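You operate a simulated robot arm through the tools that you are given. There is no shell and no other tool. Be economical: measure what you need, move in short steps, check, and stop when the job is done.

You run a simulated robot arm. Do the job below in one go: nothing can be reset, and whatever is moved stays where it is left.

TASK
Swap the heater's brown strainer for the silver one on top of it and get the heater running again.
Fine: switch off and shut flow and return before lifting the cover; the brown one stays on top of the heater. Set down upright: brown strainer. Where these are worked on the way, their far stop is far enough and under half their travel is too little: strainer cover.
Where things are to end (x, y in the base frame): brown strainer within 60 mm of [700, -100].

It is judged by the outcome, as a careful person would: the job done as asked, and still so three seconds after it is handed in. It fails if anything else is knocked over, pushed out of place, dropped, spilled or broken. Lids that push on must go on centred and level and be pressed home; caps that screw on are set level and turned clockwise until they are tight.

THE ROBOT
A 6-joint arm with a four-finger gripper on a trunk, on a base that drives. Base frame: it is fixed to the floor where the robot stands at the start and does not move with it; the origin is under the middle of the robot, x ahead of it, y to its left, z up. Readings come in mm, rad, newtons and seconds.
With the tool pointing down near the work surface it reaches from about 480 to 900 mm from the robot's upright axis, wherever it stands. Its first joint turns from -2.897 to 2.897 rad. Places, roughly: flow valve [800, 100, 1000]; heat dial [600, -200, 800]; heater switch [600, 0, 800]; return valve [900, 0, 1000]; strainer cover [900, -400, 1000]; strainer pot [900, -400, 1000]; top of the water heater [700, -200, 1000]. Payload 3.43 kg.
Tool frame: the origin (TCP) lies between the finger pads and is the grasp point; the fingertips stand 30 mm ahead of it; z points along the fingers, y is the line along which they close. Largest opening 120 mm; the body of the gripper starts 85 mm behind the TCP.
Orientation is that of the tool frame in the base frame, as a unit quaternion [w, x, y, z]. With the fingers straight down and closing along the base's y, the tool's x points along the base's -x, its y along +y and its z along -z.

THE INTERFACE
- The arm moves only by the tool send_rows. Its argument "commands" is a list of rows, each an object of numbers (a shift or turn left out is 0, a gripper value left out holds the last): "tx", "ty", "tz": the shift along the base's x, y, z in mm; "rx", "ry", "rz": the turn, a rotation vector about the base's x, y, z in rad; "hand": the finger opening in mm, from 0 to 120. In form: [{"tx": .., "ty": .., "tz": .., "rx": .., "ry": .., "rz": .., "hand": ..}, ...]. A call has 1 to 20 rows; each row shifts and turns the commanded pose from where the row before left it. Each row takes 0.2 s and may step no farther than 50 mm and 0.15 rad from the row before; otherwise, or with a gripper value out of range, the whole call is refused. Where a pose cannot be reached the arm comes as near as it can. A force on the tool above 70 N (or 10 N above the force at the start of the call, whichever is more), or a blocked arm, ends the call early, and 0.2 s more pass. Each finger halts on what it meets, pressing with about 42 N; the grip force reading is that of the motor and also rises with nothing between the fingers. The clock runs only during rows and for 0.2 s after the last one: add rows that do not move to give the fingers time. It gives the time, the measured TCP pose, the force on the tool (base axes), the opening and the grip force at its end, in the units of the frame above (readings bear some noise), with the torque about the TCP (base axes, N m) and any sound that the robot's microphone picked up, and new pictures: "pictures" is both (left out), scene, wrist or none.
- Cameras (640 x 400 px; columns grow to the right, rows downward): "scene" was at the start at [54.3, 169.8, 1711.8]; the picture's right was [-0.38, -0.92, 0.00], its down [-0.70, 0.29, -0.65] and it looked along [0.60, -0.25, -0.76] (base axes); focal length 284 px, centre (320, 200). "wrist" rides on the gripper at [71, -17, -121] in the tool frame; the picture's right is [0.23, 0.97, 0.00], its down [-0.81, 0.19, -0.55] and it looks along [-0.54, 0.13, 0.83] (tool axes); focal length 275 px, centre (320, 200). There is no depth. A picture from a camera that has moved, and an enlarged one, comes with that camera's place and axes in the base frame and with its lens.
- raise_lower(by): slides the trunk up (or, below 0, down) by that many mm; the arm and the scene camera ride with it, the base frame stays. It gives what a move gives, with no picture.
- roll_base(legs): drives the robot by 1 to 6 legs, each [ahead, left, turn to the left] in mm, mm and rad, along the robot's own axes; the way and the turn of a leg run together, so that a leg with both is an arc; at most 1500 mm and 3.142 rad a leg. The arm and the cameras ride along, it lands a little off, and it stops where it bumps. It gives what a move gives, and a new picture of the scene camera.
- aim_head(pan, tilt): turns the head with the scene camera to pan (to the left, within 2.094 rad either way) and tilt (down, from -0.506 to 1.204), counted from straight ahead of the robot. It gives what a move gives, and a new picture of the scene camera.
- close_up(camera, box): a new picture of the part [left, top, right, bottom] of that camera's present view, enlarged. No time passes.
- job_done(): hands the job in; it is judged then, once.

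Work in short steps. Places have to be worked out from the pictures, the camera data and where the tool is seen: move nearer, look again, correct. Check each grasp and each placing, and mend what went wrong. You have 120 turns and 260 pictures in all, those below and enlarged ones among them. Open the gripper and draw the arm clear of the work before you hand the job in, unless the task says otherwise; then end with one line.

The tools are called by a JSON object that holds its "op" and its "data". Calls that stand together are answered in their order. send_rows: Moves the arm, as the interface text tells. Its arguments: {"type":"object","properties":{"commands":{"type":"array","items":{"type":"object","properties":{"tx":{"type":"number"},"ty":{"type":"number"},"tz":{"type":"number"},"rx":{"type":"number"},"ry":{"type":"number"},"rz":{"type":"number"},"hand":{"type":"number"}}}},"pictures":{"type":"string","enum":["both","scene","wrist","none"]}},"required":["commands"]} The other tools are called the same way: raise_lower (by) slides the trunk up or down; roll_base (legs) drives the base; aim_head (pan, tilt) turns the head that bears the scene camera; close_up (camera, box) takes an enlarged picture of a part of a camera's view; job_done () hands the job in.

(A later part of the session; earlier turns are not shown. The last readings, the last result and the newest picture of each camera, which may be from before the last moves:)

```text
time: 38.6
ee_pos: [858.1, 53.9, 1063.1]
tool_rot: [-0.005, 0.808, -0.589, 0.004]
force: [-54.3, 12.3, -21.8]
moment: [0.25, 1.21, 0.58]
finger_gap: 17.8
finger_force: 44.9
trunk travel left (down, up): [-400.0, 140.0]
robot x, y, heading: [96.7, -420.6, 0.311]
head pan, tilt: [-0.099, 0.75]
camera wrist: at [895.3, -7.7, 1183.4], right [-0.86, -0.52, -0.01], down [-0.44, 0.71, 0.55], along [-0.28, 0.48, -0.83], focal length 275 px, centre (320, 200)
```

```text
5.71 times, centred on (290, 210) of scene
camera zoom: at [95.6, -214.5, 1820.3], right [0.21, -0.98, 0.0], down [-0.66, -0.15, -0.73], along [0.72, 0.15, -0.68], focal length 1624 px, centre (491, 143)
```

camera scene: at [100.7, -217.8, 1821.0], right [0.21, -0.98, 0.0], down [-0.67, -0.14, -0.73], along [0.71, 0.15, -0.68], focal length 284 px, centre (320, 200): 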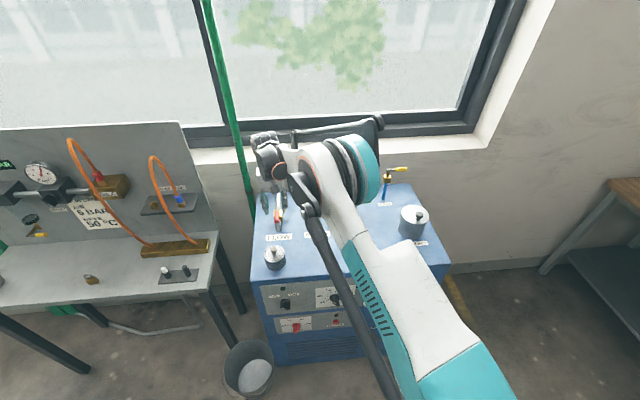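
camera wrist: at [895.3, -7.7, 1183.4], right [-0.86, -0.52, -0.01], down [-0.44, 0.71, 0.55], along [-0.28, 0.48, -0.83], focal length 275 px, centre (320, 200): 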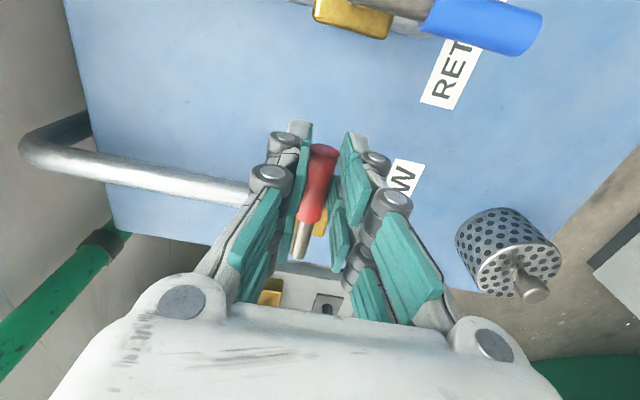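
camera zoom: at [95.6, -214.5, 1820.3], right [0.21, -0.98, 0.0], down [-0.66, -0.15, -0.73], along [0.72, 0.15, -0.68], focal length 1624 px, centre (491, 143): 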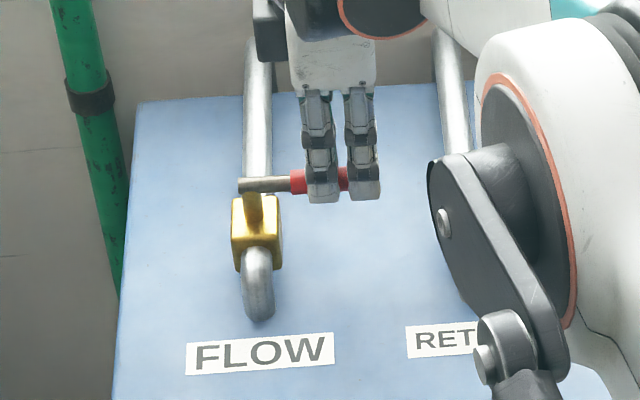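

Flow valve is closed against its stop. Release, lift, and bring the gripper over the blue return handle with yaw restored.

{"op": "send_rows", "data": {"commands": [{"hand": 40}, {"hand": 50}, {"tz": 45}, {"tz": 45}, {"tx": -2.4, "ty": -9.2, "rz": -0.15}, {"tx": -2.4, "ty": -9.2, "rz": -0.15}, {"tx": -2.4, "ty": -9.2, "rz": -0.15}, {"tx": -2.4, "ty": -9.2, "rz": -0.15}, {"tx": -2.4, "ty": -9.2, "rz": -0.15}, {"tx": -2.4, "ty": -9.2, "rz": -0.15}, {"tx": -2.4, "ty": -9.2, "rz": -0.15}, {"tx": -2.4, "ty": -9.2, "rz": -0.15}, {"tx": -2.4, "ty": -9.2, "rz": -0.15}, {"tx": -2.4, "ty": -9.2, "rz": -0.15}, {"tx": -2.4, "ty": -9.2, "rz": -0.07}, {}], "pictures": "both"}}

```text
time: 42.0
ee_pos: [836.9, -51.4, 1151.8]
tool_rot: [0.001, -0.154, 0.988, -0.006]
force: [-0.3, 0.5, -0.6]
moment: [0.0, 0.02, 0.0]
finger_gap: 49.9
finger_force: 0.0
trunk travel left (down, up): [-400.0, 140.0]
robot x, y, heading: [101.1, -418.7, 0.311]
head pan, tilt: [-0.099, 0.75]
camera scene: at [100.9, -217.6, 1820.9], right [0.21, -0.98, 0.0], down [-0.67, -0.14, -0.73], along [0.71, 0.15, -0.68], focal length 284 px, centre (320, 200)
camera wrist: at [775.1, -86.5, 1273.3], right [-0.51, 0.86, -0.01], down [0.71, 0.44, 0.55], along [0.48, 0.27, -0.84], focal length 275 px, centre (320, 200)
```

scene: 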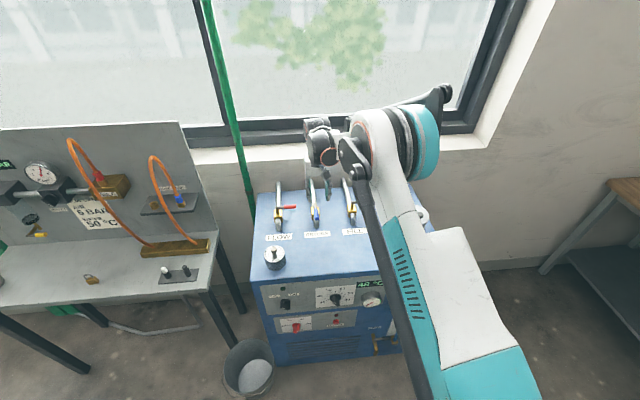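
wrist: 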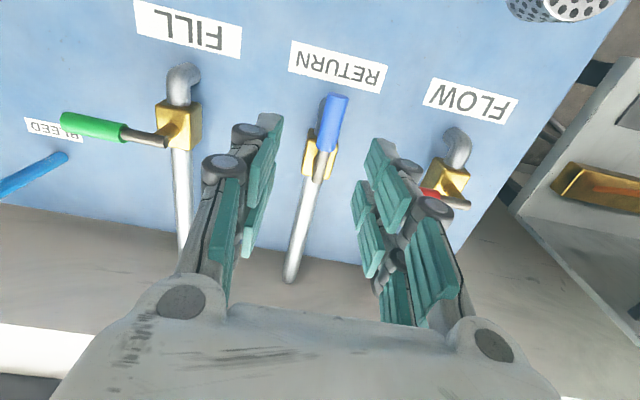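

Blue handle's just slightly left/front of the tool axis. Adjust, lower, grip.

{"op": "send_rows", "data": {"commands": [{"tx": -9.3, "ty": 2.8, "tz": -30}, {"tz": -30}, {"tz": -28}, {}, {"hand": 30}, {"hand": 12}, {}], "pictures": "wrist"}}

```text
time: 43.6
ee_pos: [828.3, -45.4, 1064.5]
tool_rot: [0.001, -0.155, 0.988, -0.007]
force: [-4.1, 15.4, -3.4]
moment: [0.76, -0.58, 0.89]
finger_gap: 17.6
finger_force: 45.3
trunk travel left (down, up): [-400.0, 140.0]
robot x, y, heading: [97.0, -418.3, 0.316]
head pan, tilt: [-0.099, 0.75]
camera wrist: at [765.3, -80.5, 1184.7], right [-0.52, 0.86, -0.01], down [0.71, 0.44, 0.55], along [0.48, 0.27, -0.84], focal length 275 px, centre (320, 200)
```

wrist: 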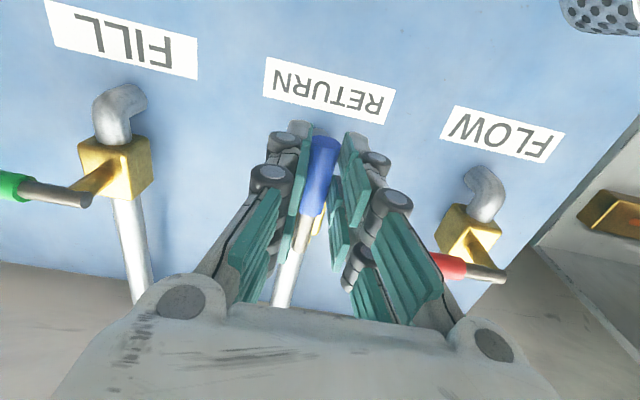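

Gripped. Perform the quarter turn to closed with a slightly smaller radius.

{"op": "send_rows", "data": {"commands": [{"tx": 3.55, "ty": -8.74, "rz": 0.15}, {"tx": 4.82, "ty": -8.1, "rz": 0.15}, {"tx": 5.97, "ty": -7.31, "rz": 0.15}, {"tx": 7.0, "ty": -6.32, "rz": 0.15}, {"tx": 7.86, "ty": -5.21, "rz": 0.15}, {"tx": 8.57, "ty": -3.98, "rz": 0.15}, {"tx": 9.06, "ty": -2.66, "rz": 0.15}, {"tx": 9.34, "ty": -1.27, "rz": 0.15}, {"tx": 9.44, "ty": 0.14, "rz": 0.15}, {"tx": 9.31, "ty": 1.55, "rz": 0.15}, {"tx": 4.28, "ty": 1.21, "rz": 0.07}, {}], "pictures": "wrist"}}

{"op": "close_up", "data": {"camera": "scene", "box": [250, 165, 350, 245]}}

```text
time: 46.2
ee_pos: [907.1, -96.2, 1068.1]
tool_rot: [-0.006, 0.805, -0.593, 0.006]
force: [-17.0, -4.5, 27.9]
moment: [0.29, 0.82, 0.45]
finger_gap: 20.9
finger_force: 7.5
trunk travel left (down, up): [-400.0, 140.0]
robot x, y, heading: [102.1, -420.5, 0.309]
head pan, tilt: [-0.099, 0.75]
camera wrist: at [944.0, -157.6, 1188.5], right [-0.86, -0.51, -0.02], down [-0.43, 0.72, 0.55], along [-0.27, 0.48, -0.84], focal length 275 px, centre (320, 200)
```

wrist: 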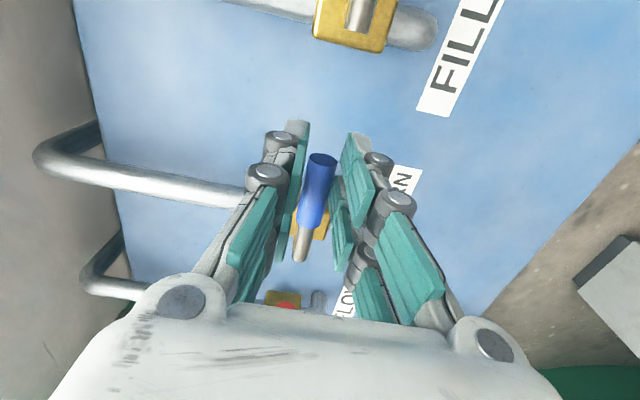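

```text
5.00 times, centred on (300, 205) of scene
camera zoom: at [97.2, -219.9, 1821.3], right [0.21, -0.98, 0.0], down [-0.67, -0.14, -0.73], along [0.72, 0.15, -0.68], focal length 1421 px, centre (420, 175)
```

zoom: 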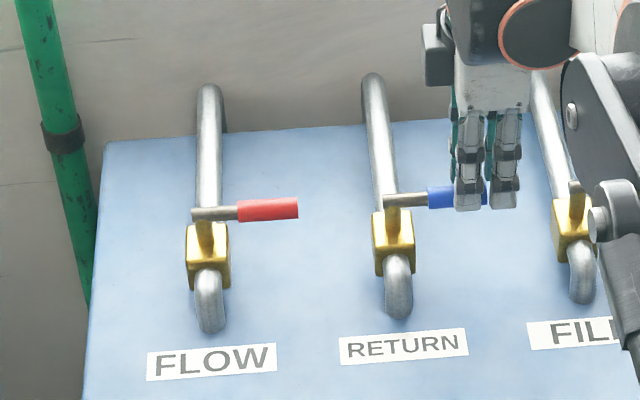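

Both handles now point right — flow and return closed. Release, lift, and move above the strainer pot.

{"op": "send_rows", "data": {"commands": [{"hand": 50}, {}, {"tz": 45}, {"tz": 45}, {"tz": 45}, {"tx": -4.9, "ty": -27.5, "rz": -0.15}, {"tx": -4.9, "ty": -27.5, "rz": -0.15}, {"tx": -4.9, "ty": -27.5, "rz": -0.15}, {"tx": -4.9, "ty": -27.5, "rz": -0.15}, {"tx": -4.9, "ty": -27.5, "rz": -0.15}, {"tx": -4.9, "ty": -27.5, "rz": -0.15}, {"tx": -4.9, "ty": -27.5, "rz": -0.15}, {"tx": -4.9, "ty": -27.5, "rz": -0.15}, {"tx": -4.9, "ty": -27.5, "rz": -0.15}, {"tx": -4.9, "ty": -27.5, "rz": -0.15}, {"tx": -4.9, "ty": -27.5, "rz": -0.07}, {}], "pictures": "both"}}

```text
time: 49.8
ee_pos: [854.7, -393.0, 1202.0]
tool_rot: [0.002, -0.153, 0.988, -0.006]
force: [0.3, 0.4, -0.2]
moment: [-0.06, -0.01, 0.01]
finger_gap: 49.8
finger_force: 0.0
trunk travel left (down, up): [-400.0, 140.0]
robot x, y, heading: [97.7, -418.1, 0.312]
head pan, tilt: [-0.099, 0.75]
camera scene: at [100.9, -217.4, 1820.9], right [0.21, -0.98, 0.0], down [-0.67, -0.14, -0.73], along [0.71, 0.15, -0.68], focal length 284 px, centre (320, 200)
camera wrist: at [791.5, -427.4, 1320.7], right [-0.51, 0.86, -0.01], down [0.71, 0.44, 0.55], along [0.48, 0.27, -0.84], focal length 275 px, centre (320, 200)
```

scene: 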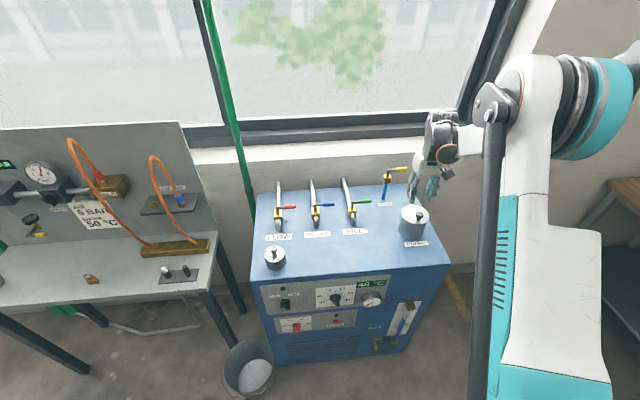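
wrist: 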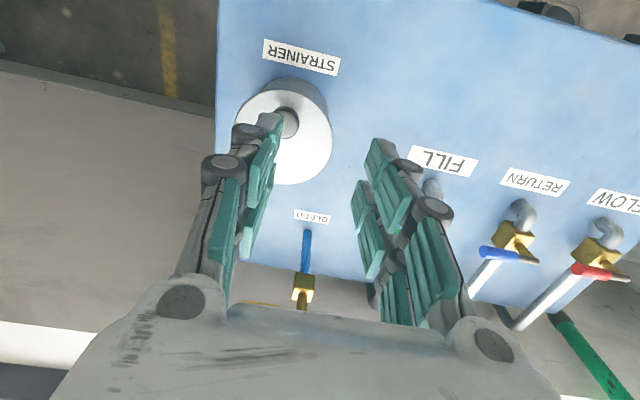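

{"op": "close_up", "data": {"camera": "wrist", "box": [210, 30, 370, 230]}}

{"op": "close_up", "data": {"camera": "scene", "box": [370, 155, 460, 265]}}

```text
2.00 times, centred on (290, 130) of wrist
camera zoom: at [791.5, -427.4, 1320.7], right [-0.51, 0.86, -0.01], down [0.71, 0.44, 0.55], along [0.48, 0.27, -0.84], focal length 551 px, centre (380, 340)
```

zoom: 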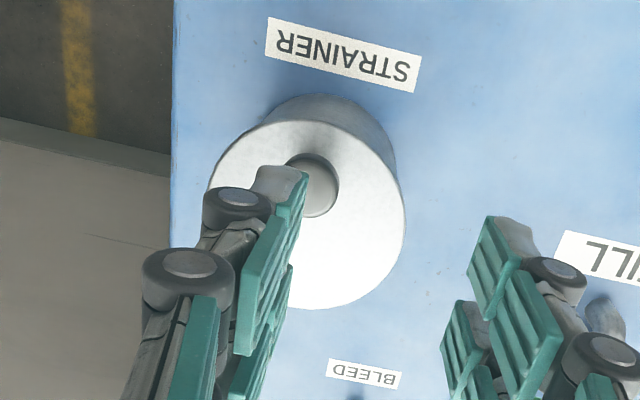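

```text
3.64 times, centred on (415, 210) of scene
camera zoom: at [100.9, -217.4, 1820.9], right [0.21, -0.98, 0.0], down [-0.67, -0.14, -0.73], along [0.71, 0.15, -0.68], focal length 1033 px, centre (-26, 164)
```

zoom: 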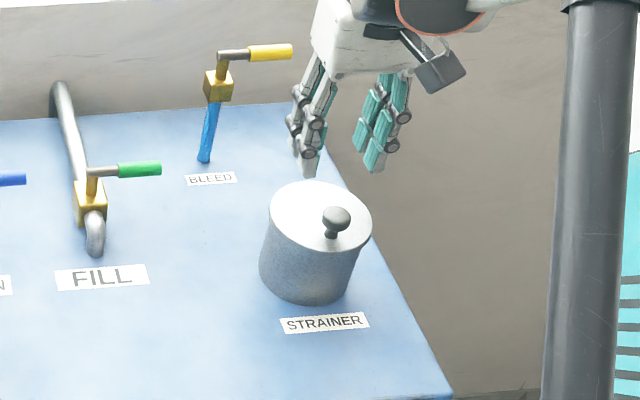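

Cover centre ≈[895, −410, 1064]; knob ≈[871, −416, 1089], i.e. at the front edge, so the cover hinges at the back. I'll raise the hand a bit and drive 100 mm closer for reach.

{"op": "send_rows", "data": {"commands": [{"tz": 30, "tx": -20, "ty": -8}, {"tz": 30, "tx": -30, "ty": -8}, {"tx": -30, "ty": -9}], "pictures": "none"}}

{"op": "roll_base", "data": {"legs": [[100, 0, 0]]}}

{"op": "close_up", "data": {"camera": "wrist", "box": [160, 0, 480, 200]}}

```text
time: 50.6
ee_pos: [773.7, -419.6, 1261.2]
tool_rot: [0.001, -0.154, 0.988, -0.007]
force: [-0.3, 0.9, -1.0]
moment: [0.02, 0.0, 0.0]
finger_gap: 50.1
finger_force: 0.1
trunk travel left (down, up): [-400.0, 140.0]
robot x, y, heading: [98.3, -418.9, 0.313]
head pan, tilt: [-0.099, 0.75]
```

```text
time: 51.8
ee_pos: [870.6, -386.5, 1259.9]
tool_rot: [0.0, -0.154, 0.988, -0.007]
force: [1.3, 0.4, -0.1]
moment: [-0.03, 0.06, 0.03]
finger_gap: 50.3
finger_force: 0.1
trunk travel left (down, up): [-400.0, 140.0]
robot x, y, heading: [188.0, -388.0, 0.312]
head pan, tilt: [-0.099, 0.75]
camera scene: at [198.0, -186.5, 1820.8], right [0.21, -0.98, 0.0], down [-0.67, -0.14, -0.73], along [0.71, 0.15, -0.68], focal length 284 px, centre (320, 200)
```

scene: 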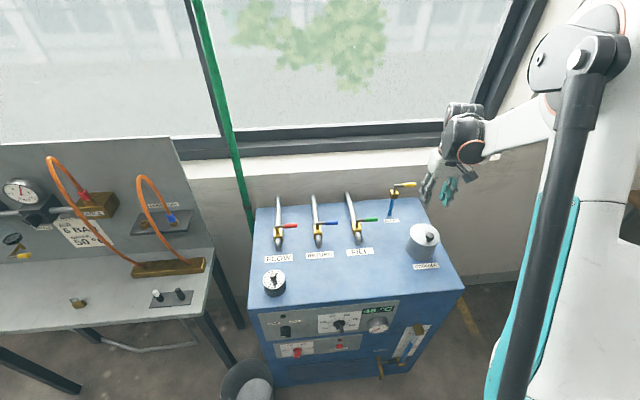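

```text
2.00 times, centred on (320, 100) of wrist
camera zoom: at [808.0, -421.5, 1379.2], right [-0.52, 0.86, -0.01], down [0.71, 0.44, 0.55], along [0.48, 0.27, -0.84], focal length 551 px, centre (320, 400)
```

zoom: 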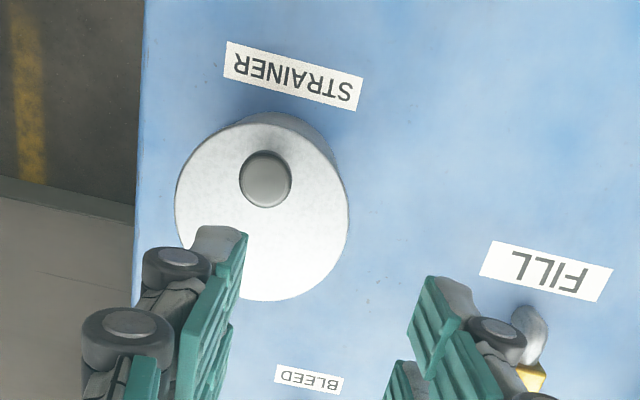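

Knob clearly seen at ≈[875, −420]. Move above it and descend to just over it.

{"op": "send_rows", "data": {"commands": [{"tx": 3.7, "ty": -33}, {"tz": -40}, {"tz": -40}, {"tz": -35}, {}], "pictures": "wrist"}}

{"op": "close_up", "data": {"camera": "scene", "box": [390, 170, 470, 270]}}

```text
time: 53.0
ee_pos: [872.2, -419.5, 1143.8]
tool_rot: [0.001, -0.153, 0.988, -0.007]
force: [1.1, 0.7, -0.3]
moment: [-0.03, -0.05, 0.01]
finger_gap: 49.9
finger_force: 0.0
trunk travel left (down, up): [-400.0, 140.0]
robot x, y, heading: [195.1, -390.0, 0.313]
head pan, tilt: [-0.099, 0.75]
camera wrist: at [809.2, -455.4, 1265.1], right [-0.52, 0.86, -0.01], down [0.71, 0.44, 0.55], along [0.48, 0.27, -0.84], focal length 275 px, centre (320, 200)
```

wrist: 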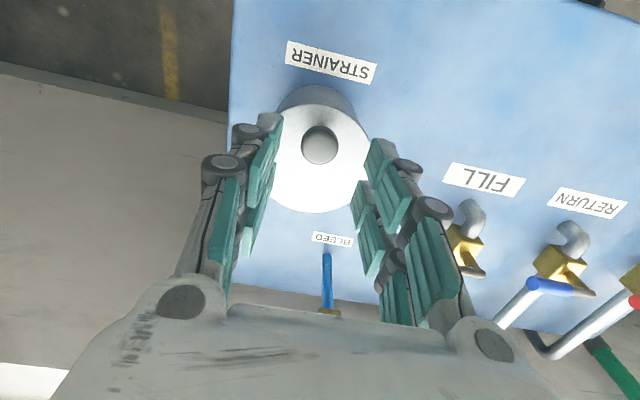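

```text
4.00 times, centred on (430, 220) of scene
camera zoom: at [195.0, -187.5, 1821.0], right [0.21, -0.98, 0.0], down [-0.67, -0.14, -0.73], along [0.71, 0.15, -0.68], focal length 1137 px, centre (-120, 120)
```

zoom: 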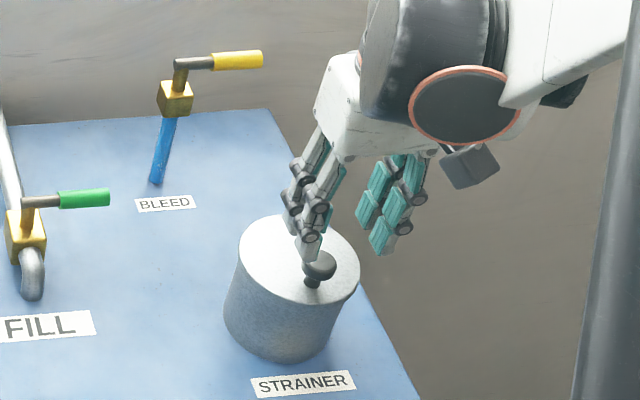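

Aligned. Descend and grip the knob.

{"op": "send_rows", "data": {"commands": [{"ty": -2, "tz": -20}, {"tz": -20}, {}, {"hand": 30}, {"hand": 15}, {}], "pictures": "wrist"}}

{"op": "close_up", "data": {"camera": "scene", "box": [390, 170, 470, 270]}}

```text
time: 54.4
ee_pos: [871.7, -420.0, 1104.5]
tool_rot: [0.0, -0.155, 0.988, -0.006]
force: [-8.3, 11.7, -7.6]
moment: [0.26, 0.78, 0.15]
finger_gap: 24.9
finger_force: 45.2
trunk travel left (down, up): [-400.0, 140.0]
robot x, y, heading: [194.5, -385.5, 0.312]
head pan, tilt: [-0.099, 0.75]
camera wrist: at [809.0, -455.2, 1225.0], right [-0.52, 0.86, -0.01], down [0.71, 0.44, 0.55], along [0.48, 0.27, -0.84], focal length 275 px, centre (320, 200)
```

wrist: 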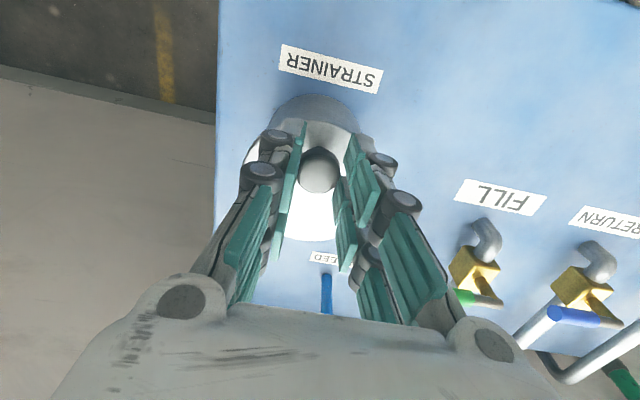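

```text
4.00 times, centred on (430, 220) of scene
camera zoom: at [194.7, -185.5, 1820.7], right [0.21, -0.98, 0.0], down [-0.67, -0.15, -0.73], along [0.71, 0.15, -0.68], focal length 1137 px, centre (-120, 120)
```

zoom: 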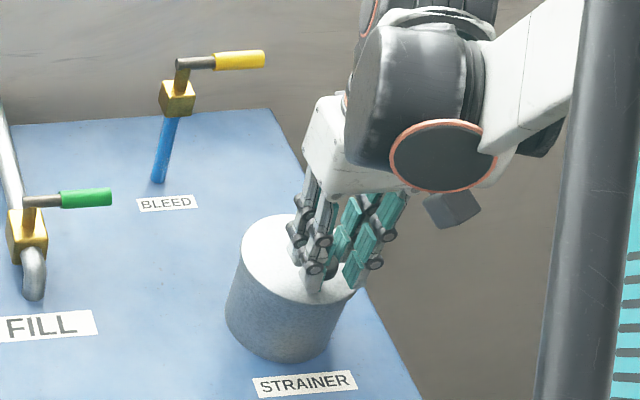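

Knob head gripped (24.9 mm). Lift it on an arc about the presumed rear hinge for the first 30°, and check.

{"op": "send_rows", "data": {"commands": [{"tx": 5.6, "ty": 1.8, "tz": 12.3, "rx": -0.0153, "ry": 0.0476}, {"tx": 7.6, "ty": 2.4, "tz": 11.2, "rx": -0.0153, "ry": 0.0476}, {"tx": 9.4, "ty": 3.0, "tz": 9.9, "rx": -0.0153, "ry": 0.0476}, {}], "pictures": "wrist"}}

{"op": "close_up", "data": {"camera": "scene", "box": [390, 170, 470, 270]}}

```text
time: 55.4
ee_pos: [896.3, -416.0, 1138.7]
tool_rot: [-0.074, -0.153, 0.985, -0.02]
force: [0.6, -0.6, 0.4]
moment: [-0.02, 0.0, -0.04]
finger_gap: 14.8
finger_force: 0.0
trunk travel left (down, up): [-400.0, 140.0]
robot x, y, heading: [192.5, -390.4, 0.31]
head pan, tilt: [-0.099, 0.75]
camera wrist: at [850.8, -444.7, 1268.1], right [-0.51, 0.86, 0.02], down [0.78, 0.46, 0.42], along [0.35, 0.23, -0.91], focal length 275 px, centre (320, 200)
```

wrist: 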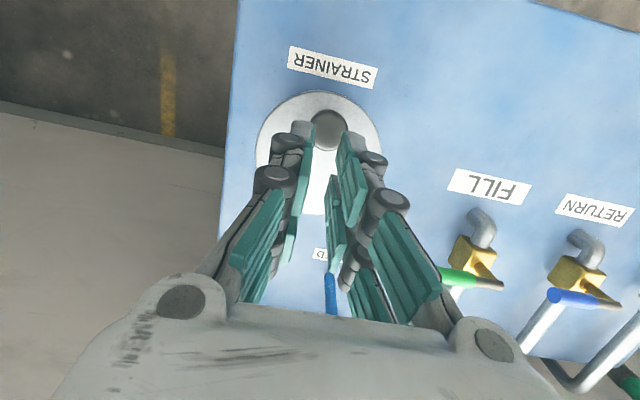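

```text
4.00 times, centred on (430, 220) of scene
camera zoom: at [195.3, -187.3, 1820.9], right [0.21, -0.98, 0.0], down [-0.67, -0.14, -0.73], along [0.71, 0.15, -0.68], focal length 1137 px, centre (-120, 120)
```

zoom: 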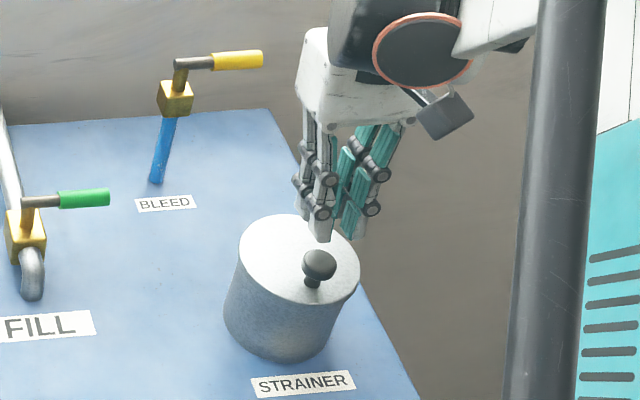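

The grip slipped off the rounded head; the cover stayed. I'll inspect the pot more closely before re-gripping lower on the stem.

{"op": "close_up", "data": {"camera": "scene", "box": [415, 218, 455, 262]}}

{"op": "close_up", "data": {"camera": "wrist", "box": [240, 80, 400, 240]}}

```text
9.09 times, centred on (435, 240) of scene
camera zoom: at [195.3, -187.3, 1820.9], right [0.21, -0.98, 0.0], down [-0.67, -0.14, -0.73], along [0.71, 0.15, -0.68], focal length 2583 px, centre (-726, -164)
```

zoom: 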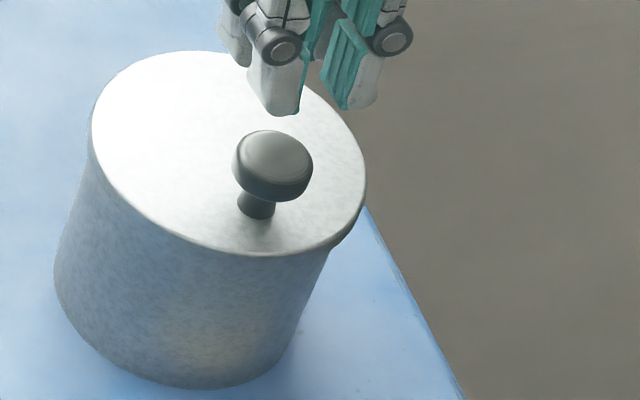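

```text
2.50 times, centred on (320, 160) of wrist
camera zoom: at [850.8, -444.7, 1268.1], right [-0.51, 0.86, 0.02], down [0.78, 0.46, 0.42], along [0.35, 0.23, -0.91], focal length 688 px, centre (320, 300)
```

zoom: 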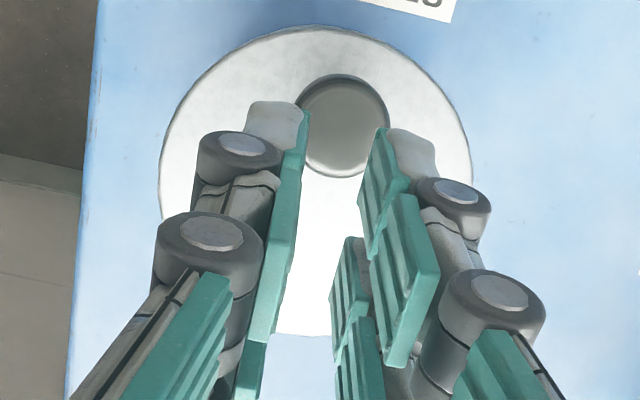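

The knob has a stem ~12 mm tall under its head. Re-approach with level tool, going lower so the tips close under the head.

{"op": "send_rows", "data": {"commands": [{"hand": 45, "tz": 20}, {"tx": -24, "ty": -5, "rx": 0.0459, "ry": -0.1428}, {"tz": -30}, {"tz": -22}, {"tz": -8}, {}], "pictures": "wrist"}}

{"op": "close_up", "data": {"camera": "scene", "box": [405, 208, 455, 262]}}

```text
time: 56.8
ee_pos: [871.2, -418.9, 1097.9]
tool_rot: [0.001, -0.155, 0.988, -0.007]
force: [0.3, 0.1, 0.7]
moment: [0.04, -0.02, -0.01]
finger_gap: 45.1
finger_force: 0.0
trunk travel left (down, up): [-400.0, 140.0]
robot x, y, heading: [191.1, -389.5, 0.313]
head pan, tilt: [-0.099, 0.75]
camera wrist: at [808.3, -454.7, 1218.7], right [-0.52, 0.86, -0.01], down [0.71, 0.44, 0.55], along [0.48, 0.27, -0.84], focal length 275 px, centre (320, 200)
```

wrist: 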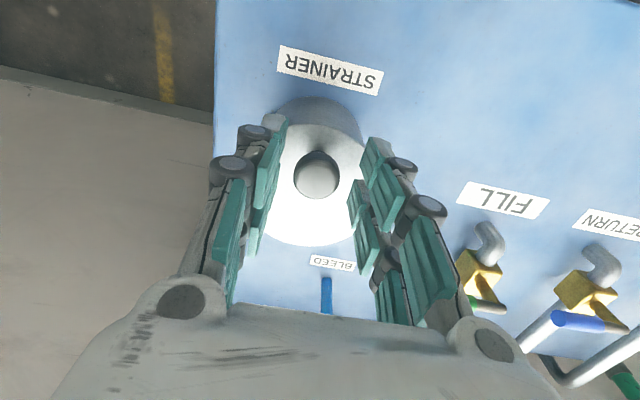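

```text
7.41 times, centred on (430, 235) of scene
camera zoom: at [194.9, -187.4, 1821.0], right [0.21, -0.98, 0.0], down [-0.67, -0.14, -0.73], along [0.71, 0.15, -0.68], focal length 2105 px, centre (-495, -59)
```

zoom: 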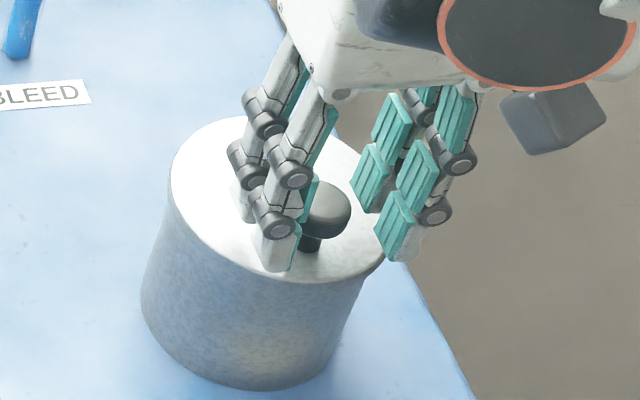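

Probe a few mm further down to find the cover surface.

{"op": "send_rows", "data": {"commands": [{"tz": -3}, {}], "pictures": "none"}}

{"op": "send_rows", "data": {"commands": [{"tz": -3}, {}], "pictures": "none"}}

```text
time: 57.4
ee_pos: [871.4, -419.7, 1096.0]
tool_rot: [0.0, -0.154, 0.988, -0.008]
force: [-0.2, -0.4, 0.0]
moment: [0.0, 0.02, -0.02]
finger_gap: 45.3
finger_force: 0.0
trunk travel left (down, up): [-400.0, 140.0]
robot x, y, heading: [189.4, -384.8, 0.313]
head pan, tilt: [-0.099, 0.75]
```

```text
time: 58.0
ee_pos: [871.5, -419.7, 1094.0]
tool_rot: [0.001, -0.154, 0.988, -0.006]
force: [-0.1, 0.6, 0.6]
moment: [0.0, 0.02, 0.01]
finger_gap: 45.1
finger_force: 0.1
trunk travel left (down, up): [-400.0, 140.0]
robot x, y, heading: [191.5, -388.4, 0.312]
head pan, tilt: [-0.099, 0.75]
```

Still free; probe lower.

{"op": "send_rows", "data": {"commands": [{"tz": -3}, {}, {"tz": -3}, {}], "pictures": "none"}}

{"op": "close_up", "data": {"camera": "scene", "box": [405, 208, 455, 262]}}

```text
time: 59.0
ee_pos: [871.2, -418.7, 1087.2]
tool_rot: [0.0, -0.154, 0.988, -0.007]
force: [-0.5, 0.0, -0.6]
moment: [0.04, -0.03, 0.0]
finger_gap: 45.0
finger_force: 0.1
trunk travel left (down, up): [-400.0, 140.0]
robot x, y, heading: [194.6, -386.5, 0.312]
head pan, tilt: [-0.099, 0.75]
```

```text
7.41 times, centred on (430, 235) of scene
camera zoom: at [195.3, -187.4, 1820.9], right [0.21, -0.98, 0.0], down [-0.67, -0.14, -0.73], along [0.71, 0.15, -0.68], focal length 2105 px, centre (-495, -59)
```

zoom: 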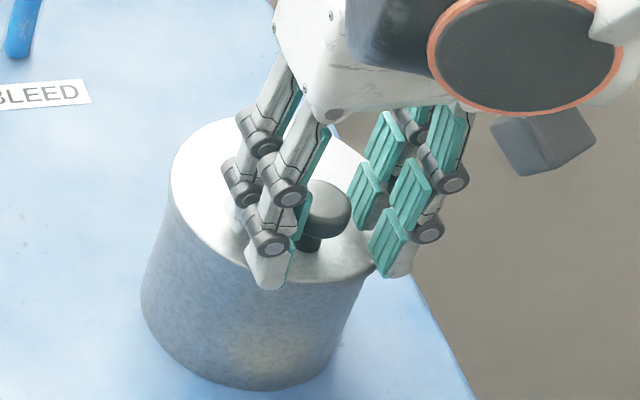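

The cover surface is lower than I estimated. Keep probing down.

{"op": "send_rows", "data": {"commands": [{"tz": -3}, {}, {"tz": -3}, {}], "pictures": "none"}}

{"op": "send_rows", "data": {"commands": [{"tz": -3}, {}, {"tz": -2}, {}], "pictures": "none"}}

{"op": "close_up", "data": {"camera": "scene", "box": [405, 208, 455, 262]}}

```text
time: 60.0
ee_pos: [870.7, -420.7, 1081.3]
tool_rot: [0.001, -0.153, 0.988, -0.007]
force: [2.1, 0.5, 5.6]
moment: [0.25, -0.06, -0.07]
finger_gap: 44.8
finger_force: 0.1
trunk travel left (down, up): [-400.0, 140.0]
robot x, y, heading: [193.4, -388.0, 0.312]
head pan, tilt: [-0.099, 0.75]
```

```text
time: 60.9
ee_pos: [871.3, -420.7, 1079.3]
tool_rot: [0.003, -0.154, 0.988, -0.006]
force: [6.7, -1.1, 56.6]
moment: [0.71, -0.27, -0.29]
finger_gap: 27.1
finger_force: 45.3
trunk travel left (down, up): [-400.0, 140.0]
robot x, y, heading: [189.8, -388.5, 0.31]
head pan, tilt: [-0.099, 0.75]
stopped in row 4: the force on the tool passed its limit at 76 N (the readings are from after the stop); the commanded pose is now the measured one
```

```text
7.41 times, centred on (430, 235) of scene
camera zoom: at [191.5, -189.1, 1821.4], right [0.21, -0.98, 0.0], down [-0.67, -0.14, -0.73], along [0.72, 0.16, -0.68], focal length 2105 px, centre (-495, -59)
```

zoom: 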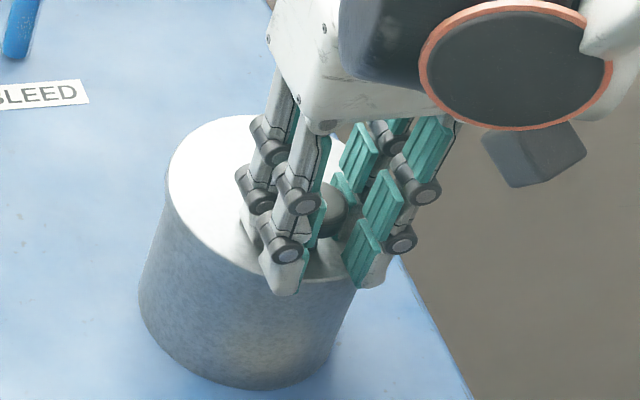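

Cover surface found at tip z≈1051. Raise 3 mm, reopen, then close around the stem under the head.

{"op": "send_rows", "data": {"commands": [{"tz": 3, "hand": 45}, {}, {}, {"hand": 25}, {"hand": 8}, {}, {}], "pictures": "wrist"}}

{"op": "close_up", "data": {"camera": "scene", "box": [405, 208, 455, 262]}}

```text
time: 62.5
ee_pos: [871.6, -419.4, 1080.6]
tool_rot: [0.003, -0.154, 0.988, -0.007]
force: [10.8, -9.7, 31.7]
moment: [0.15, -0.86, -0.11]
finger_gap: 26.0
finger_force: 44.8
trunk travel left (down, up): [-400.0, 140.0]
robot x, y, heading: [192.0, -389.8, 0.314]
head pan, tilt: [-0.099, 0.75]
camera wrist: at [808.7, -455.4, 1200.4], right [-0.52, 0.86, -0.01], down [0.71, 0.44, 0.55], along [0.48, 0.27, -0.83], focal length 275 px, centre (320, 200)
```

wrist: 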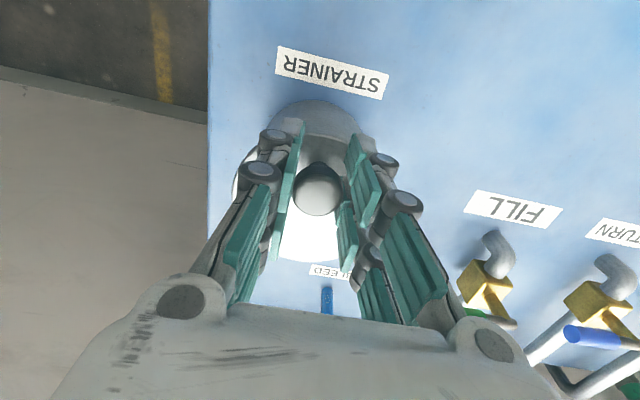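

```text
7.41 times, centred on (430, 235) of scene
camera zoom: at [194.0, -188.6, 1821.2], right [0.21, -0.98, 0.0], down [-0.67, -0.14, -0.73], along [0.72, 0.16, -0.68], focal length 2105 px, centre (-495, -59)
```

zoom: 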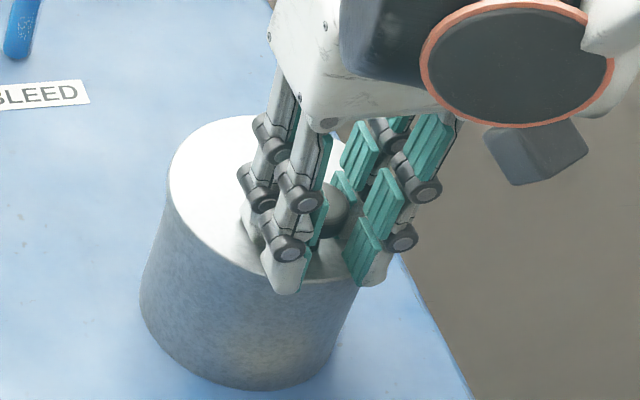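

Now the fingers grip the whole head (26 mm). Lift again along the arc.

{"op": "send_rows", "data": {"commands": [{"tz": 3}, {"tx": 4.5, "ty": 1.4, "tz": 12.3, "rx": -0.0153, "ry": 0.0476}, {"tx": 6.5, "ty": 2.1, "tz": 11.2, "rx": -0.0153, "ry": 0.0476}, {}], "pictures": "wrist"}}

{"op": "close_up", "data": {"camera": "scene", "box": [405, 198, 465, 262]}}

```text
time: 63.5
ee_pos: [884.0, -415.7, 1105.7]
tool_rot: [-0.049, -0.155, 0.987, -0.013]
force: [-3.9, -6.6, -15.9]
moment: [-0.42, 1.27, -0.01]
finger_gap: 26.4
finger_force: 45.2
trunk travel left (down, up): [-400.0, 140.0]
robot x, y, heading: [194.1, -387.9, 0.314]
head pan, tilt: [-0.099, 0.75]
camera wrist: at [833.1, -447.8, 1232.4], right [-0.52, 0.86, 0.01], down [0.76, 0.45, 0.47], along [0.39, 0.25, -0.88], focal length 275 px, centre (320, 200)
```

wrist: 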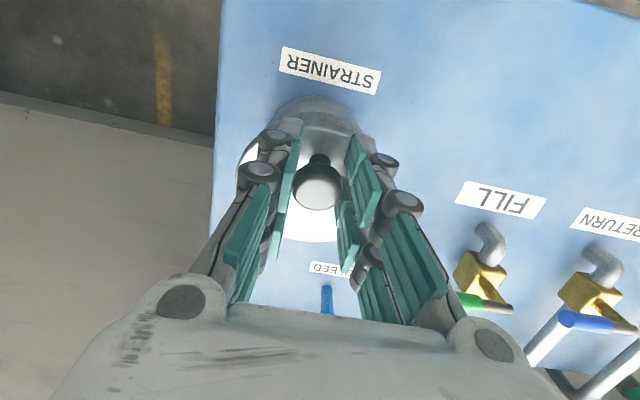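

```text
6.25 times, centred on (435, 230) of scene
camera zoom: at [196.7, -188.2, 1820.9], right [0.21, -0.98, 0.0], down [-0.67, -0.14, -0.73], along [0.71, 0.16, -0.68], focal length 1776 px, centre (-399, 12)
```

zoom: 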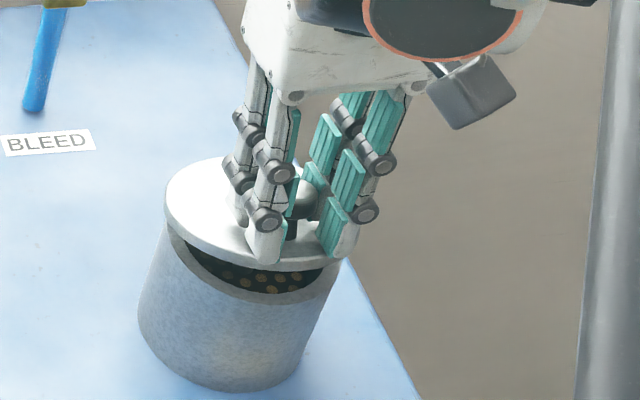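

The cover is hinging open. Continue the arc.

{"op": "send_rows", "data": {"commands": [{"tx": 8.9, "ty": 2.9, "tz": 9.9, "rx": -0.0153, "ry": 0.0476}, {"tx": 10.4, "ty": 3.3, "tz": 8, "rx": -0.0153, "ry": 0.0476}, {"tx": 11.5, "ty": 3.7, "tz": 6.1, "rx": -0.0153, "ry": 0.0476}, {"tx": 12.6, "ty": 4, "tz": 3.8, "rx": -0.0153, "ry": 0.0476}, {}], "pictures": "wrist"}}

{"op": "close_up", "data": {"camera": "scene", "box": [405, 188, 475, 262]}}

```text
time: 64.7
ee_pos: [923.9, -404.1, 1139.0]
tool_rot: [-0.145, -0.153, 0.977, -0.029]
force: [-20.6, -12.5, 26.3]
moment: [-0.27, 1.32, -0.15]
finger_gap: 25.1
finger_force: 44.6
trunk travel left (down, up): [-400.0, 140.0]
robot x, y, heading: [189.3, -388.1, 0.313]
head pan, tilt: [-0.099, 0.75]
camera wrist: at [897.2, -426.8, 1273.5], right [-0.51, 0.86, 0.05], down [0.83, 0.48, 0.29], along [0.22, 0.19, -0.96], focal length 275 px, centre (320, 200)
```

wrist: 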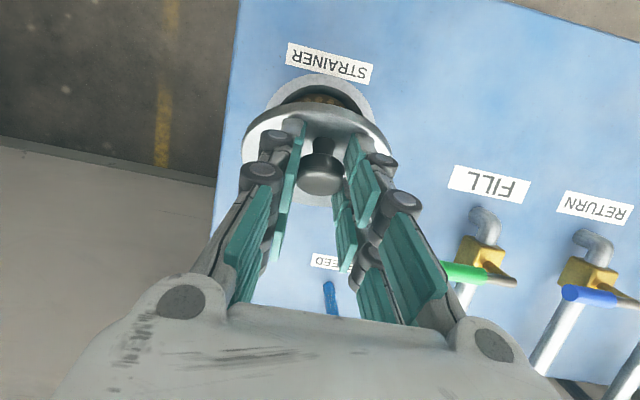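

```text
5.41 times, centred on (440, 225) of scene
camera zoom: at [189.5, -189.1, 1821.5], right [0.21, -0.98, 0.0], down [-0.66, -0.14, -0.73], along [0.72, 0.16, -0.68], focal length 1536 px, centre (-329, 65)
```

zoom: 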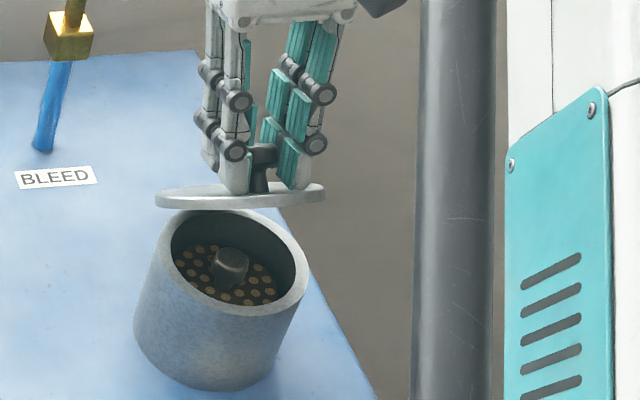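

About 55–60° open. Continue on to past vertical.

{"op": "send_rows", "data": {"commands": [{"tx": 12.4, "ty": 4, "tz": 3.5, "rx": -0.0153, "ry": 0.0476}, {"tx": 12.9, "ty": 4.1, "tz": 1, "rx": -0.0153, "ry": 0.0476}, {"tx": 13, "ty": 4.2, "tz": -1, "rx": -0.0153, "ry": 0.0476}, {"tx": 12.5, "ty": 4, "tz": -4, "rx": -0.0153, "ry": 0.0476}, {}], "pictures": "wrist"}}

{"op": "close_up", "data": {"camera": "scene", "box": [405, 178, 485, 262]}}

```text
time: 65.5
ee_pos: [947.6, -396.0, 1146.7]
tool_rot: [-0.207, -0.15, 0.966, -0.039]
force: [-17.9, -4.0, 32.7]
moment: [-0.22, 1.63, -0.44]
finger_gap: 25.2
finger_force: 44.4
trunk travel left (down, up): [-400.0, 140.0]
robot x, y, heading: [194.1, -386.5, 0.313]
head pan, tilt: [-0.099, 0.75]
stopped in row 3: the force on the tool passed its limit at 75 N (the readings are from after the stop); the commanded pose is now the measured one
camera wrist: at [938.6, -413.3, 1285.3], right [-0.5, 0.86, 0.08], down [0.86, 0.48, 0.17], along [0.1, 0.15, -0.98], focal length 275 px, centre (320, 200)
```

wrist: 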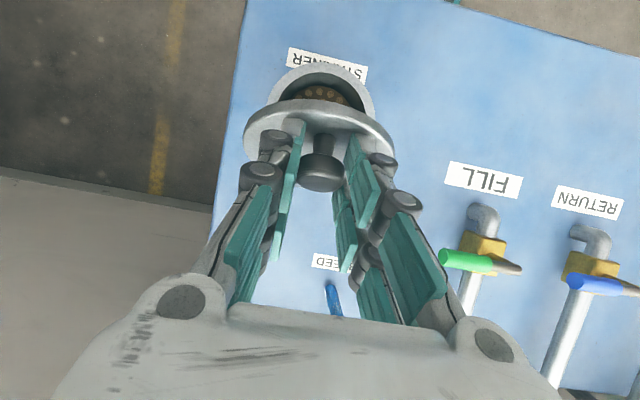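

```text
4.76 times, centred on (445, 220) of scene
camera zoom: at [188.7, -187.3, 1821.0], right [0.21, -0.98, 0.0], down [-0.66, -0.14, -0.73], along [0.72, 0.15, -0.68], focal length 1353 px, centre (-275, 105)
```

zoom: 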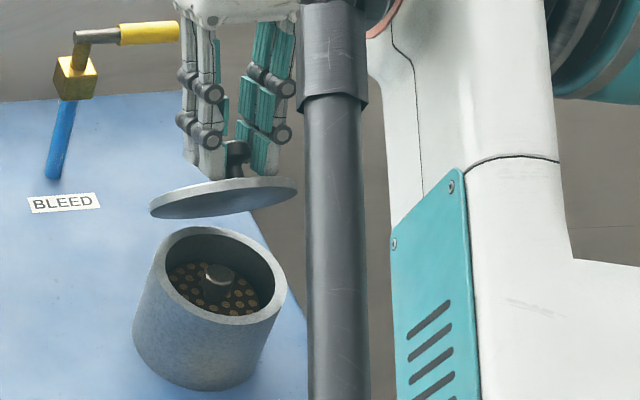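

Force built up (tool pushed upward). Relax by raising slightly and check the reading.

{"op": "send_rows", "data": {"commands": [{"tz": 4}, {}], "pictures": "none"}}

{"op": "send_rows", "data": {"commands": [{"tx": 5, "ty": 1.6, "tz": 2}, {}], "pictures": "none"}}

```text
time: 66.0
ee_pos: [949.5, -394.2, 1148.2]
tool_rot: [-0.206, -0.151, 0.966, -0.039]
force: [-20.1, -5.8, 17.0]
moment: [-0.5, 1.98, -0.21]
finger_gap: 24.9
finger_force: 45.4
trunk travel left (down, up): [-400.0, 140.0]
robot x, y, heading: [192.6, -392.0, 0.316]
head pan, tilt: [-0.099, 0.75]
```

```text
time: 66.7
ee_pos: [955.9, -393.1, 1149.3]
tool_rot: [-0.205, -0.151, 0.966, -0.039]
force: [-16.0, -4.8, 16.8]
moment: [-0.41, 1.71, -0.23]
finger_gap: 25.0
finger_force: 45.2
trunk travel left (down, up): [-400.0, 140.0]
robot x, y, heading: [193.7, -384.9, 0.309]
head pan, tilt: [-0.099, 0.75]
```

It keeps moving freely. Continue in small steps.

{"op": "send_rows", "data": {"commands": [{"tx": 6, "ty": 1.9, "tz": 1}, {"tx": 6, "ty": 1.9, "tz": 0.5}, {"tx": 6, "ty": 1.9, "tz": 0}, {}], "pictures": "none"}}

{"op": "send_rows", "data": {"commands": [{"tx": 6, "ty": 1.9, "tz": -1}, {"tx": 6, "ty": 1.9, "tz": -2}, {}], "pictures": "wrist"}}

{"op": "close_up", "data": {"camera": "scene", "box": [405, 178, 485, 262]}}

```text
time: 67.7
ee_pos: [973.4, -387.5, 1152.5]
tool_rot: [-0.207, -0.151, 0.966, -0.039]
force: [-9.0, -4.4, 35.8]
moment: [-0.48, 1.64, -0.13]
finger_gap: 24.8
finger_force: 44.9
trunk travel left (down, up): [-400.0, 140.0]
robot x, y, heading: [190.4, -388.2, 0.313]
head pan, tilt: [-0.099, 0.75]
```

```text
time: 68.5
ee_pos: [984.5, -383.5, 1150.1]
tool_rot: [-0.206, -0.151, 0.966, -0.039]
force: [-0.7, -6.3, 62.3]
moment: [-0.82, 2.01, 0.15]
finger_gap: 25.0
finger_force: 44.6
trunk travel left (down, up): [-400.0, 140.0]
robot x, y, heading: [187.3, -386.6, 0.313]
head pan, tilt: [-0.099, 0.75]
camera wrist: at [974.3, -401.6, 1289.2], right [-0.5, 0.86, 0.08], down [0.86, 0.48, 0.17], along [0.11, 0.15, -0.98], focal length 275 px, centre (320, 200)
```

wrist: 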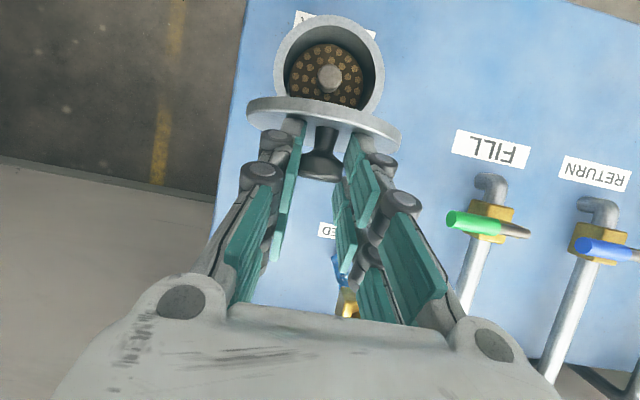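

```text
4.76 times, centred on (445, 220) of scene
camera zoom: at [188.5, -188.2, 1821.4], right [0.21, -0.98, 0.0], down [-0.66, -0.14, -0.73], along [0.72, 0.15, -0.68], focal length 1353 px, centre (-275, 105)
```

zoom: 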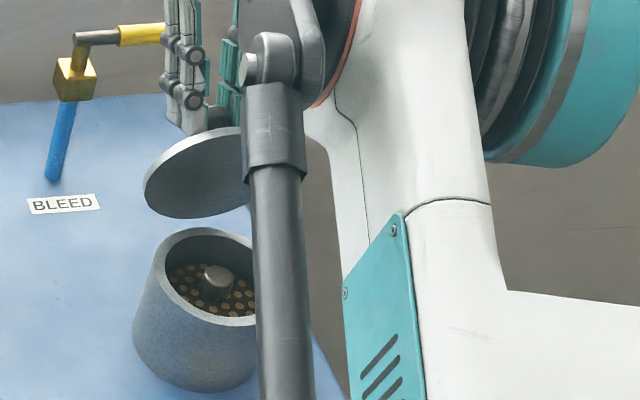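

The cover is about vertical. Relieve upward and push a bit further back so it leans past vertical.

{"op": "send_rows", "data": {"commands": [{"tz": 4}, {"tx": 6, "ty": 1.9, "tz": 0}, {}], "pictures": "none"}}

{"op": "send_rows", "data": {"commands": [{"tx": 6, "ty": 1.9, "tz": -1}, {"tx": 6, "ty": 1.9, "tz": -2}, {}], "pictures": "wrist"}}

```text
time: 69.2
ee_pos: [991.9, -381.5, 1149.3]
tool_rot: [-0.206, -0.152, 0.966, -0.039]
force: [-11.2, -3.7, 12.5]
moment: [-0.56, 1.74, 0.05]
finger_gap: 24.8
finger_force: 45.3
trunk travel left (down, up): [-400.0, 140.0]
robot x, y, heading: [193.2, -388.8, 0.312]
head pan, tilt: [-0.099, 0.75]
```

```text
time: 70.0
ee_pos: [1005.6, -377.4, 1147.2]
tool_rot: [-0.206, -0.152, 0.966, -0.039]
force: [-17.2, 0.8, -8.2]
moment: [-0.39, 1.23, -0.03]
finger_gap: 25.0
finger_force: 45.1
trunk travel left (down, up): [-400.0, 140.0]
robot x, y, heading: [191.0, -388.9, 0.317]
head pan, tilt: [-0.099, 0.75]
camera wrist: at [996.2, -394.6, 1285.0], right [-0.5, 0.86, 0.08], down [0.86, 0.48, 0.17], along [0.11, 0.16, -0.98], focal length 275 px, centre (320, 200)
```

wrist: 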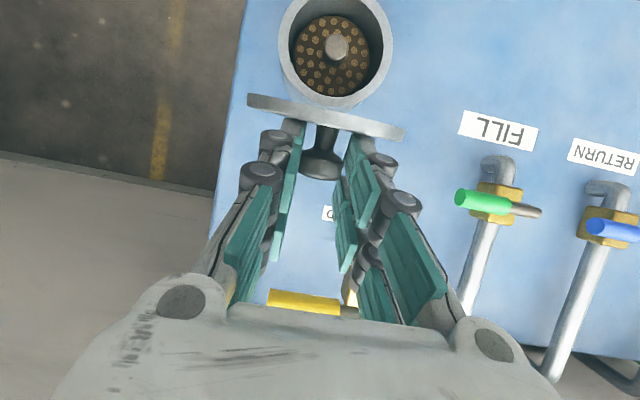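

Now leaning a little past vertical. A bit more, then release and see whether it stays.

{"op": "send_rows", "data": {"commands": [{"tx": 6, "ty": 1.9, "tz": -3}, {"tx": 5, "ty": 1.6, "tz": -3}, {}, {"hand": 40}, {}, {}], "pictures": "wrist"}}

{"op": "close_up", "data": {"camera": "scene", "box": [405, 178, 485, 262]}}

```text
time: 71.5
ee_pos: [1012.1, -374.2, 1141.1]
tool_rot: [-0.206, -0.151, 0.966, -0.04]
force: [0.4, 0.3, -1.2]
moment: [0.03, -0.01, -0.01]
finger_gap: 39.9
finger_force: 0.2
out of reach, approached as far as the arm can: row 2
trunk travel left (down, up): [-400.0, 140.0]
robot x, y, heading: [191.6, -389.1, 0.312]
head pan, tilt: [-0.099, 0.75]
camera wrist: at [1002.2, -392.1, 1280.6], right [-0.5, 0.86, 0.08], down [0.86, 0.48, 0.17], along [0.11, 0.15, -0.98], focal length 275 px, centre (320, 200)
```

wrist: 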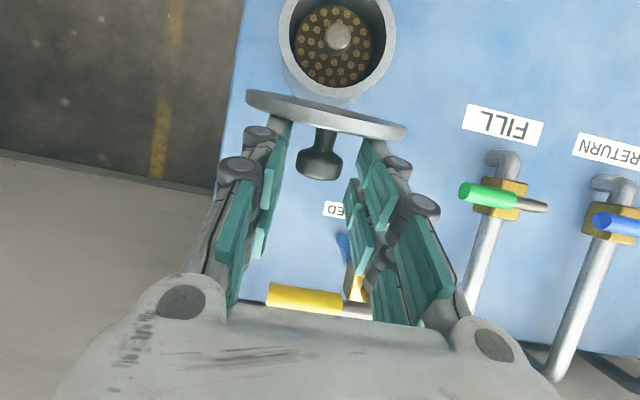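

```text
4.76 times, centred on (445, 220) of scene
camera zoom: at [195.6, -187.3, 1820.9], right [0.21, -0.98, 0.0], down [-0.67, -0.14, -0.73], along [0.71, 0.15, -0.68], focal length 1353 px, centre (-275, 105)
```

zoom: 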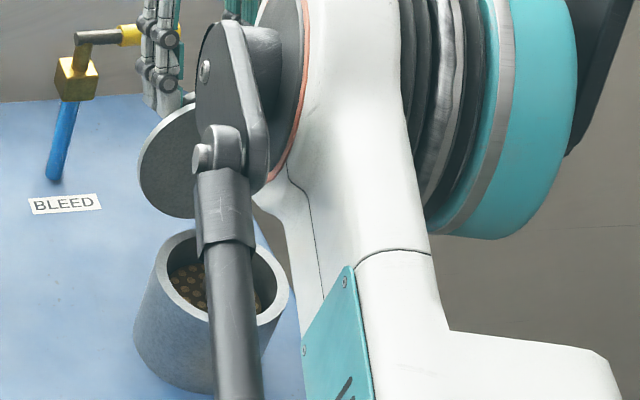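

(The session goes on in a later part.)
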